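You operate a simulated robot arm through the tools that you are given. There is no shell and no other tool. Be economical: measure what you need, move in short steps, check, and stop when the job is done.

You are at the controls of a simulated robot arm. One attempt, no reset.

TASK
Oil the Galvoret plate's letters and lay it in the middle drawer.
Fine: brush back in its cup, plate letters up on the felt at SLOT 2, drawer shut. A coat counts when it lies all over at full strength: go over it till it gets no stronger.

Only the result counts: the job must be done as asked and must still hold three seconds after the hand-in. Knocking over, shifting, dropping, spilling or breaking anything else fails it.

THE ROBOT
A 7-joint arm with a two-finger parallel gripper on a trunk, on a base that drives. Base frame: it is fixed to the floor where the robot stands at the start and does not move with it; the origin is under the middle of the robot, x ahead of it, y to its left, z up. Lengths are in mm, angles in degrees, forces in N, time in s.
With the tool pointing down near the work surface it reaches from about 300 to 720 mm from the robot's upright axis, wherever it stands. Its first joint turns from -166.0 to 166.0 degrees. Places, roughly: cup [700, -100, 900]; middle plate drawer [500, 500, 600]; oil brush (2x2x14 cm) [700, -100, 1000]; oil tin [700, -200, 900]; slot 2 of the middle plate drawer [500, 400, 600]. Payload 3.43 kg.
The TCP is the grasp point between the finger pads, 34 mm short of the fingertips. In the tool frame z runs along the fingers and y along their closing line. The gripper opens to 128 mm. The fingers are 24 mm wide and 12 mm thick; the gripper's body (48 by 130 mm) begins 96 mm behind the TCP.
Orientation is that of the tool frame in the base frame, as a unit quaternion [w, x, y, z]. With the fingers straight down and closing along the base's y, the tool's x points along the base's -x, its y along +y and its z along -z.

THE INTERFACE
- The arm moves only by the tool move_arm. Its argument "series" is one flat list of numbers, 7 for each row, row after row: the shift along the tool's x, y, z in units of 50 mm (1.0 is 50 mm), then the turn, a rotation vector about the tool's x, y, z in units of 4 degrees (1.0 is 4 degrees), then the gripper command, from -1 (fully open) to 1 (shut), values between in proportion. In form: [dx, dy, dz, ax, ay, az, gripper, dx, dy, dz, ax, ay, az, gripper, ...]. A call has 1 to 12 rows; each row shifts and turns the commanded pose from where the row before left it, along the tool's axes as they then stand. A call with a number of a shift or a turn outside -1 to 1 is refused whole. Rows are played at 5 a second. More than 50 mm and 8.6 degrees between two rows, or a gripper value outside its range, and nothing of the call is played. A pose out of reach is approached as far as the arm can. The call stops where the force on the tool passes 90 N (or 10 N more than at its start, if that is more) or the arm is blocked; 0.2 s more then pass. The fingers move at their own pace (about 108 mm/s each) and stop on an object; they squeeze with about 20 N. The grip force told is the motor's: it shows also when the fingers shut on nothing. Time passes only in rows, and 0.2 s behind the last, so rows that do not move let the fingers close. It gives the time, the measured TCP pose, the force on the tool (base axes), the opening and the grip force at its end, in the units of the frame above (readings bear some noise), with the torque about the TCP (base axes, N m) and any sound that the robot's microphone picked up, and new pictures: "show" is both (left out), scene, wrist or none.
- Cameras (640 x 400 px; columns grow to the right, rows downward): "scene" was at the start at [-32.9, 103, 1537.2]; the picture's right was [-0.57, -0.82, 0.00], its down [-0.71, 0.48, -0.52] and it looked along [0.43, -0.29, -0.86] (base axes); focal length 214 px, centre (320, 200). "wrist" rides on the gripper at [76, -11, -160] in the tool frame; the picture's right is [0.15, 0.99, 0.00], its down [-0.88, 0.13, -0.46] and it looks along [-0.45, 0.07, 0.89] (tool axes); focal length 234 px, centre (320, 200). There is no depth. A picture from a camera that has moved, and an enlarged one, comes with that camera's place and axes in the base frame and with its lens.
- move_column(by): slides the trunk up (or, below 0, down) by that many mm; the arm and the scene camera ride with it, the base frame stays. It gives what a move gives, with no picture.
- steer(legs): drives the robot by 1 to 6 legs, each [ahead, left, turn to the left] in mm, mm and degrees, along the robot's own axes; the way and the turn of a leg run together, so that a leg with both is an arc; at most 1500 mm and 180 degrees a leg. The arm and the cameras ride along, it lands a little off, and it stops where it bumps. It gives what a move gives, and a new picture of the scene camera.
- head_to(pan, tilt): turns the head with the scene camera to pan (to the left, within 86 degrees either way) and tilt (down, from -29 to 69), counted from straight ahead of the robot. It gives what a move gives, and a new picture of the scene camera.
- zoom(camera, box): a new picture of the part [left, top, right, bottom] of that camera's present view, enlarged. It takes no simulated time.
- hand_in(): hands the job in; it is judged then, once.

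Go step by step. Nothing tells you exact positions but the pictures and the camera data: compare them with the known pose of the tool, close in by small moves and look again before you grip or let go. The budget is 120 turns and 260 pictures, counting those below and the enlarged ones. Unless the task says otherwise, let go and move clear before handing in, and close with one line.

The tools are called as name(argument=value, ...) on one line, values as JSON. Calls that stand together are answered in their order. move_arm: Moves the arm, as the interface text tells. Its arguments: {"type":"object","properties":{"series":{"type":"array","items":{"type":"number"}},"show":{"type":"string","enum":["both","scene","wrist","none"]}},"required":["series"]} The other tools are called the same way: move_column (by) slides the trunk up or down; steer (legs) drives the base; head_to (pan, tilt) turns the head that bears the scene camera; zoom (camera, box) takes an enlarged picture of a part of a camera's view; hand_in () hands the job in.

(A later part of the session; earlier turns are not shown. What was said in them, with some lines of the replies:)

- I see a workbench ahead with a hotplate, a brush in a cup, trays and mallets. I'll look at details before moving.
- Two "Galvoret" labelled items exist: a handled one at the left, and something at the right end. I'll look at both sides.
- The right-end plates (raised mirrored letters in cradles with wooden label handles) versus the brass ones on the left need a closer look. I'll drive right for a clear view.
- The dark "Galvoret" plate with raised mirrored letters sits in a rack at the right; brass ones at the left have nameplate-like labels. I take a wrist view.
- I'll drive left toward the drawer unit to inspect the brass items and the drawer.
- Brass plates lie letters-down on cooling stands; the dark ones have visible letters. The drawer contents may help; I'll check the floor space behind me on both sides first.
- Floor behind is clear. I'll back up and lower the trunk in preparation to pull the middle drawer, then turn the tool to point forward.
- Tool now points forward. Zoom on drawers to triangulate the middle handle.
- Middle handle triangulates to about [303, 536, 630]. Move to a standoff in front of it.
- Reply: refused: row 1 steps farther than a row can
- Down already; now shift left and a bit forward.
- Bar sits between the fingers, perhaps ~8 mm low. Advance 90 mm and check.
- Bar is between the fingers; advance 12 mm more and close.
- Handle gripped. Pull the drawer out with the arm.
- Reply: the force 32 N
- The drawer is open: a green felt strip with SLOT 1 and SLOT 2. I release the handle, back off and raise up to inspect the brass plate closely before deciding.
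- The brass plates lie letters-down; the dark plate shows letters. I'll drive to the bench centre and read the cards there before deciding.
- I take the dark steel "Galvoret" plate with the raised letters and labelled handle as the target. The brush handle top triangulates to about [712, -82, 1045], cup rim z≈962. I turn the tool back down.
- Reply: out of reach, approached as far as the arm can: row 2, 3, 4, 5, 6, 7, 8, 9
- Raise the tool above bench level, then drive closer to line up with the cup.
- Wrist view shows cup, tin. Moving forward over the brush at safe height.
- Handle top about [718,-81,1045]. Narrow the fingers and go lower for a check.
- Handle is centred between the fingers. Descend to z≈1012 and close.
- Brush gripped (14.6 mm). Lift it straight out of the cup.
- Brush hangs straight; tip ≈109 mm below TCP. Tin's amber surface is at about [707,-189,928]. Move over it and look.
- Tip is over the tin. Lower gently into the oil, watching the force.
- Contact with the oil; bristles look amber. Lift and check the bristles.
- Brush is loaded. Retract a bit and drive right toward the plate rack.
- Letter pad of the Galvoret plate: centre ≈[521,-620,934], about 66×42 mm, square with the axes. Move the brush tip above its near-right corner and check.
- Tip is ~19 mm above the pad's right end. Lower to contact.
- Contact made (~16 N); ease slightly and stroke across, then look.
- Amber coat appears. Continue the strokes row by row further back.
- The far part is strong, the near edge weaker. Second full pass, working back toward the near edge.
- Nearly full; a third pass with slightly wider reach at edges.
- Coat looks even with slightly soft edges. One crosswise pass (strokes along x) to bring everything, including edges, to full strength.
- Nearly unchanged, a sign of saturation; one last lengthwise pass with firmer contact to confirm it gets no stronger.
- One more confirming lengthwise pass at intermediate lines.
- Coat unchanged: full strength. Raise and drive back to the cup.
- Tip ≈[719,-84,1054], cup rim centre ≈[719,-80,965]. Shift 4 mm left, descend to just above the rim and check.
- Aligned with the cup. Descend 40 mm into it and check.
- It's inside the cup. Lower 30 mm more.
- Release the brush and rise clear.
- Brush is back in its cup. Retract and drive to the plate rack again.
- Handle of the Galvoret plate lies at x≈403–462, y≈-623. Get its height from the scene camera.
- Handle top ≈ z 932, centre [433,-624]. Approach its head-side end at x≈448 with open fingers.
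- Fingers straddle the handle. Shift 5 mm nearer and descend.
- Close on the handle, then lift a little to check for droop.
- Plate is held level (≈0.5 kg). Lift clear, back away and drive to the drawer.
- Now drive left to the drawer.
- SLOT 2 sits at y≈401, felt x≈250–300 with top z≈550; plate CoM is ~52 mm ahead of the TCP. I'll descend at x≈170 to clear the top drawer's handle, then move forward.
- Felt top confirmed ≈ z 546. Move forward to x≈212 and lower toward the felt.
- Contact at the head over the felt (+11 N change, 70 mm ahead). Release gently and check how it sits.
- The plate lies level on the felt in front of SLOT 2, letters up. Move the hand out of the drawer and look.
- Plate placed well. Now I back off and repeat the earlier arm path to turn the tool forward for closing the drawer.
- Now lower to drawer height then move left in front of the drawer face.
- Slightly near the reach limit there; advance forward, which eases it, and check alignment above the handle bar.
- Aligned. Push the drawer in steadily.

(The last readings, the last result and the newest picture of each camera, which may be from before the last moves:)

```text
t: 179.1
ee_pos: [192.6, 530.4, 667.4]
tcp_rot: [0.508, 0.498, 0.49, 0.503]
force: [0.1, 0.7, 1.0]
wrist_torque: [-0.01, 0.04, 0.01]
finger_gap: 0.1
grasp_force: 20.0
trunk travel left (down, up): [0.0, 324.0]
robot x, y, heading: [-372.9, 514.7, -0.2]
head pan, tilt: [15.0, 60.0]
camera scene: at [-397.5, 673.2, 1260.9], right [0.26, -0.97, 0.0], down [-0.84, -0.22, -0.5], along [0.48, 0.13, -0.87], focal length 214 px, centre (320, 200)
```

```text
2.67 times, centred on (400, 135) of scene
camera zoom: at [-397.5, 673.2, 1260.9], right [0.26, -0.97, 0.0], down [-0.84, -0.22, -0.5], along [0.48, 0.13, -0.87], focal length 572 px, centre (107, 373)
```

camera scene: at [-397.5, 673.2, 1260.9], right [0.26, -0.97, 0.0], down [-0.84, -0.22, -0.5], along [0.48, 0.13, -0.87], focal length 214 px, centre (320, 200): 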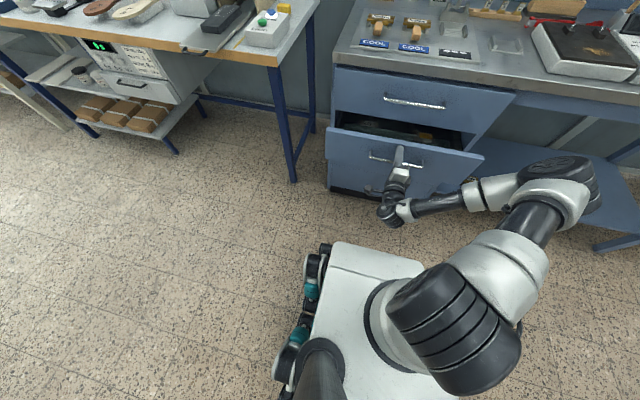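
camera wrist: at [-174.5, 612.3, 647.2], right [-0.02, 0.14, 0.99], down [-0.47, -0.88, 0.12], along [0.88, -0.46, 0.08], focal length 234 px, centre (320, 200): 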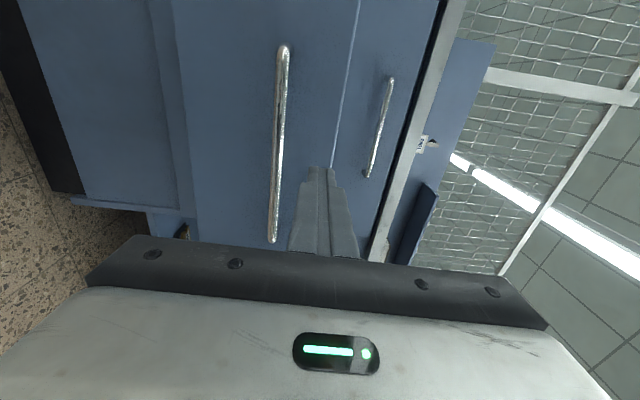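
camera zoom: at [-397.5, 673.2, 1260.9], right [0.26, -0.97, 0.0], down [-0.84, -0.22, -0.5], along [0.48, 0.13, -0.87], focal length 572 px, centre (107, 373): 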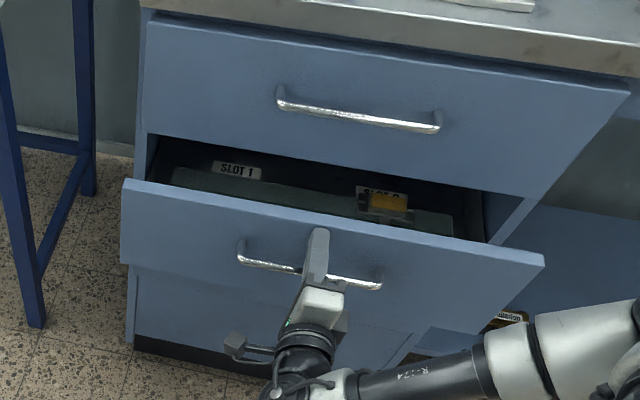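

Plate stays put. Continue more slowly to closure.

move_arm(series=[0, 0, 0.25, 0, 0, 0, 1, 0, 0, 0.25, 0, 0, 0, 1, 0, 0, 0.25, 0, 0, 0, 1, 0, 0, 0.25, 0, 0, 0, 1, 0, 0, 0.25, 0, 0, 0, 1, 0, 0, 0.25, 0, 0, 0, 1, 0, 0, 0.2, 0, 0, 0, 1, 0, 0, 0.15, 0, 0, 0, 1], show="scene")

zoom(camera="scene", box=[310, 60, 490, 210])

```text
t: 180.9
ee_pos: [284.7, 529.5, 669.7]
tcp_rot: [0.508, 0.498, 0.49, 0.503]
force: [-1.4, -0.1, 0.7]
wrist_torque: [-0.02, -0.04, 0.04]
finger_gap: 0.0
grasp_force: 19.7
trunk travel left (down, up): [0.0, 324.0]
robot x, y, heading: [-371.7, 510.2, -0.1]
head pan, tilt: [15.0, 60.0]
camera scene: at [-397.5, 673.3, 1260.9], right [0.26, -0.97, 0.0], down [-0.84, -0.22, -0.5], along [0.48, 0.13, -0.87], focal length 214 px, centre (320, 200)
```

scene: 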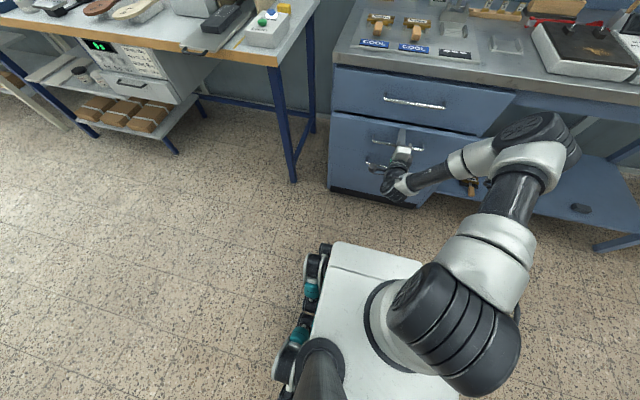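

```text
2.67 times, centred on (400, 135) of scene
camera zoom: at [-397.5, 673.3, 1260.9], right [0.26, -0.97, 0.0], down [-0.84, -0.22, -0.5], along [0.48, 0.13, -0.87], focal length 572 px, centre (107, 373)
```

zoom: 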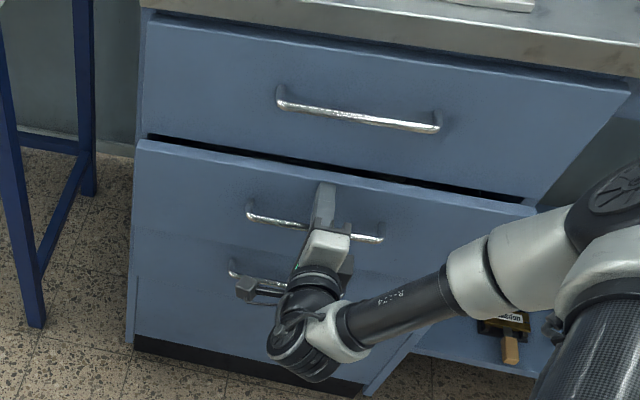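

A small gap remains; push on gently until it stops.

move_arm(series=[0, 0, 0.12, 0, 0, 0, 1, 0, 0, 0.1, 0, 0, 0, 1, 0, 0, 0.08, 0, 0, 0, 1, 0, 0, 0.06, 0, 0, 0, 1], show="none")

move_arm(series=[0, 0, 0.06, 0, 0, 0, 1, 0, 0, 0.06, 0, 0, 0, 1, 0, 0, 0.04, 0, 0, 0, 1], show="none")

zoom(camera="scene", box=[310, 60, 490, 210])

```text
t: 181.9
ee_pos: [302.5, 531.1, 669.6]
tcp_rot: [0.508, 0.497, 0.491, 0.503]
force: [-1.1, -0.2, -0.8]
wrist_torque: [0.01, 0.03, -0.01]
finger_gap: 0.2
grasp_force: 20.0
trunk travel left (down, up): [0.0, 324.0]
robot x, y, heading: [-374.1, 511.6, 0.1]
head pan, tilt: [15.0, 60.0]
```

```text
t: 182.7
ee_pos: [310.7, 531.3, 669.4]
tcp_rot: [0.507, 0.498, 0.491, 0.503]
force: [0.0, 0.1, -0.5]
wrist_torque: [-0.01, 0.0, 0.0]
finger_gap: 0.3
grasp_force: 19.6
trunk travel left (down, up): [0.0, 324.0]
robot x, y, heading: [-374.6, 513.4, -0.2]
head pan, tilt: [15.0, 60.0]
```

```text
2.67 times, centred on (400, 135) of scene
camera zoom: at [-397.5, 673.3, 1260.9], right [0.26, -0.97, 0.0], down [-0.84, -0.22, -0.5], along [0.48, 0.13, -0.87], focal length 572 px, centre (107, 373)
```

zoom: 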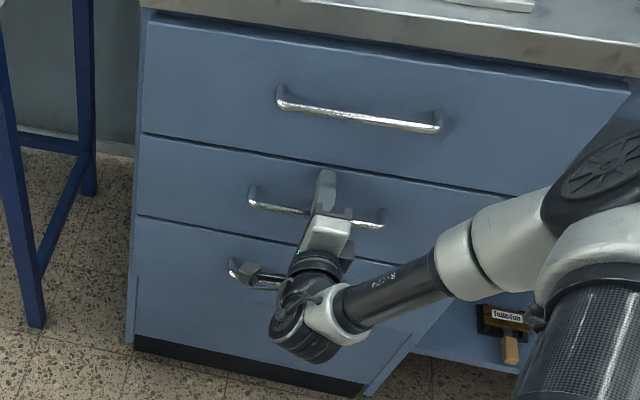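

move_arm(series=[0, 0, 0.06, 0, 0, 0, 1, 0, 0, 0.06, 0, 0, 0, 1, 0, 0, 0, 0, 0, 0, 1], show="none")

zoom(camera="scene", box=[310, 60, 490, 210])

```text
t: 183.5
ee_pos: [314.9, 530.1, 670.3]
tcp_rot: [0.508, 0.497, 0.491, 0.504]
force: [-46.4, -3.1, 7.4]
wrist_torque: [-0.13, -0.04, 0.4]
finger_gap: 0.1
grasp_force: 20.7
trunk travel left (down, up): [0.0, 324.0]
robot x, y, heading: [-368.8, 512.7, -0.0]
head pan, tilt: [15.0, 60.0]
```

```text
2.67 times, centred on (400, 135) of scene
camera zoom: at [-400.5, 673.1, 1260.9], right [0.26, -0.97, 0.0], down [-0.84, -0.22, -0.5], along [0.49, 0.13, -0.86], focal length 572 px, centre (107, 373)
```

zoom: 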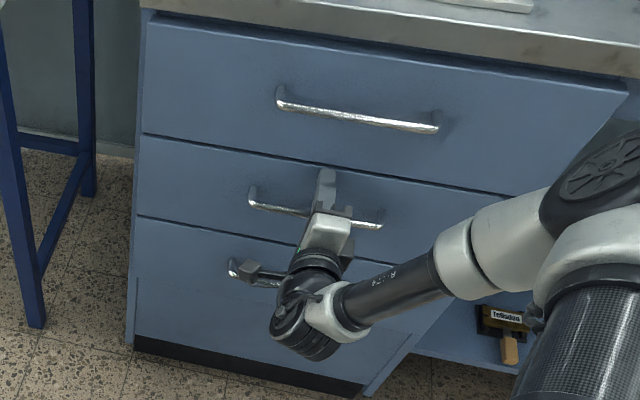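

Firm stop (46 N): the drawer is shut. Back the hand away and take a final look at everything.

move_arm(series=[0, 0, -0.2, 0, 0, 0, 1, 0, 0, -0.6, 0, 0, 0, 1, 0, 0, -0.8, 0, 0, 0, 1, 0, 0, -0.8, 0, 0, 0, 1], show="none")

move_column(by=324)

head_to(pan=-20, tilt=45)

zoom(camera="scene", box=[160, 100, 520, 325])

```text
t: 184.5
ee_pos: [197.7, 531.0, 669.0]
tcp_rot: [0.508, 0.497, 0.491, 0.503]
force: [0.0, 0.2, 0.1]
wrist_torque: [0.01, 0.03, 0.0]
finger_gap: 0.0
grasp_force: 20.3
trunk travel left (down, up): [0.0, 324.0]
robot x, y, heading: [-373.7, 514.6, -0.1]
head pan, tilt: [15.0, 60.0]
```

```text
t: 187.7
ee_pos: [198.0, 532.4, 992.6]
tcp_rot: [0.508, 0.497, 0.492, 0.504]
force: [0.4, 0.4, -0.2]
wrist_torque: [0.0, 0.01, 0.0]
finger_gap: 0.1
grasp_force: 19.5
trunk travel left (down, up): [-324.0, 0.0]
robot x, y, heading: [-373.2, 516.9, 0.2]
head pan, tilt: [15.0, 60.0]
```

```text
t: 188.7
ee_pos: [198.6, 530.7, 992.4]
tcp_rot: [0.508, 0.497, 0.492, 0.503]
force: [-0.7, 0.2, 0.4]
wrist_torque: [-0.04, -0.03, 0.01]
finger_gap: 0.0
grasp_force: 19.8
trunk travel left (down, up): [-324.0, 0.0]
robot x, y, heading: [-374.7, 513.7, -0.1]
head pan, tilt: [-20.0, 45.0]
camera scene: at [-385.6, 628.3, 1604.3], right [-0.34, -0.94, 0.0], down [-0.66, 0.24, -0.71], along [0.66, -0.24, -0.71], focal length 214 px, centre (320, 200)
```

scene: 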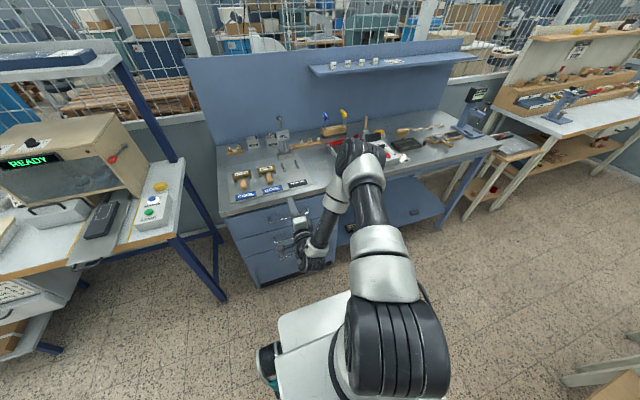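

```text
1.78 times, centred on (340, 212) of scene
camera zoom: at [-385.6, 628.3, 1604.3], right [-0.34, -0.94, 0.0], down [-0.66, 0.24, -0.71], along [0.66, -0.24, -0.71], focal length 381 px, centre (284, 178)
```

zoom: 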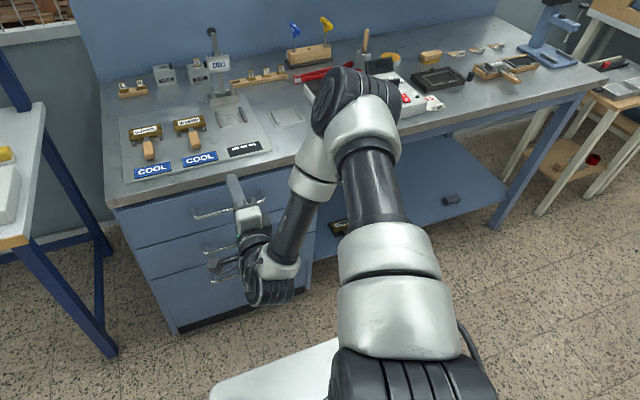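

The drawer is shut, the brush stands in its cup and everything else looks untouched, so I hand in.

hand_in()

```text
The job is handed in.
```

I oiled the letters of the dark Galvoret plate and laid it letters up on the felt at SLOT 2. The brush is back in its cup and the middle drawer is shut. There were two Galvoret plates and the task didn't say which. I chose the dark one in the rack because its raised letters were visible, and left the brass one on the COOL stand, so the job is wrong if you meant that one.
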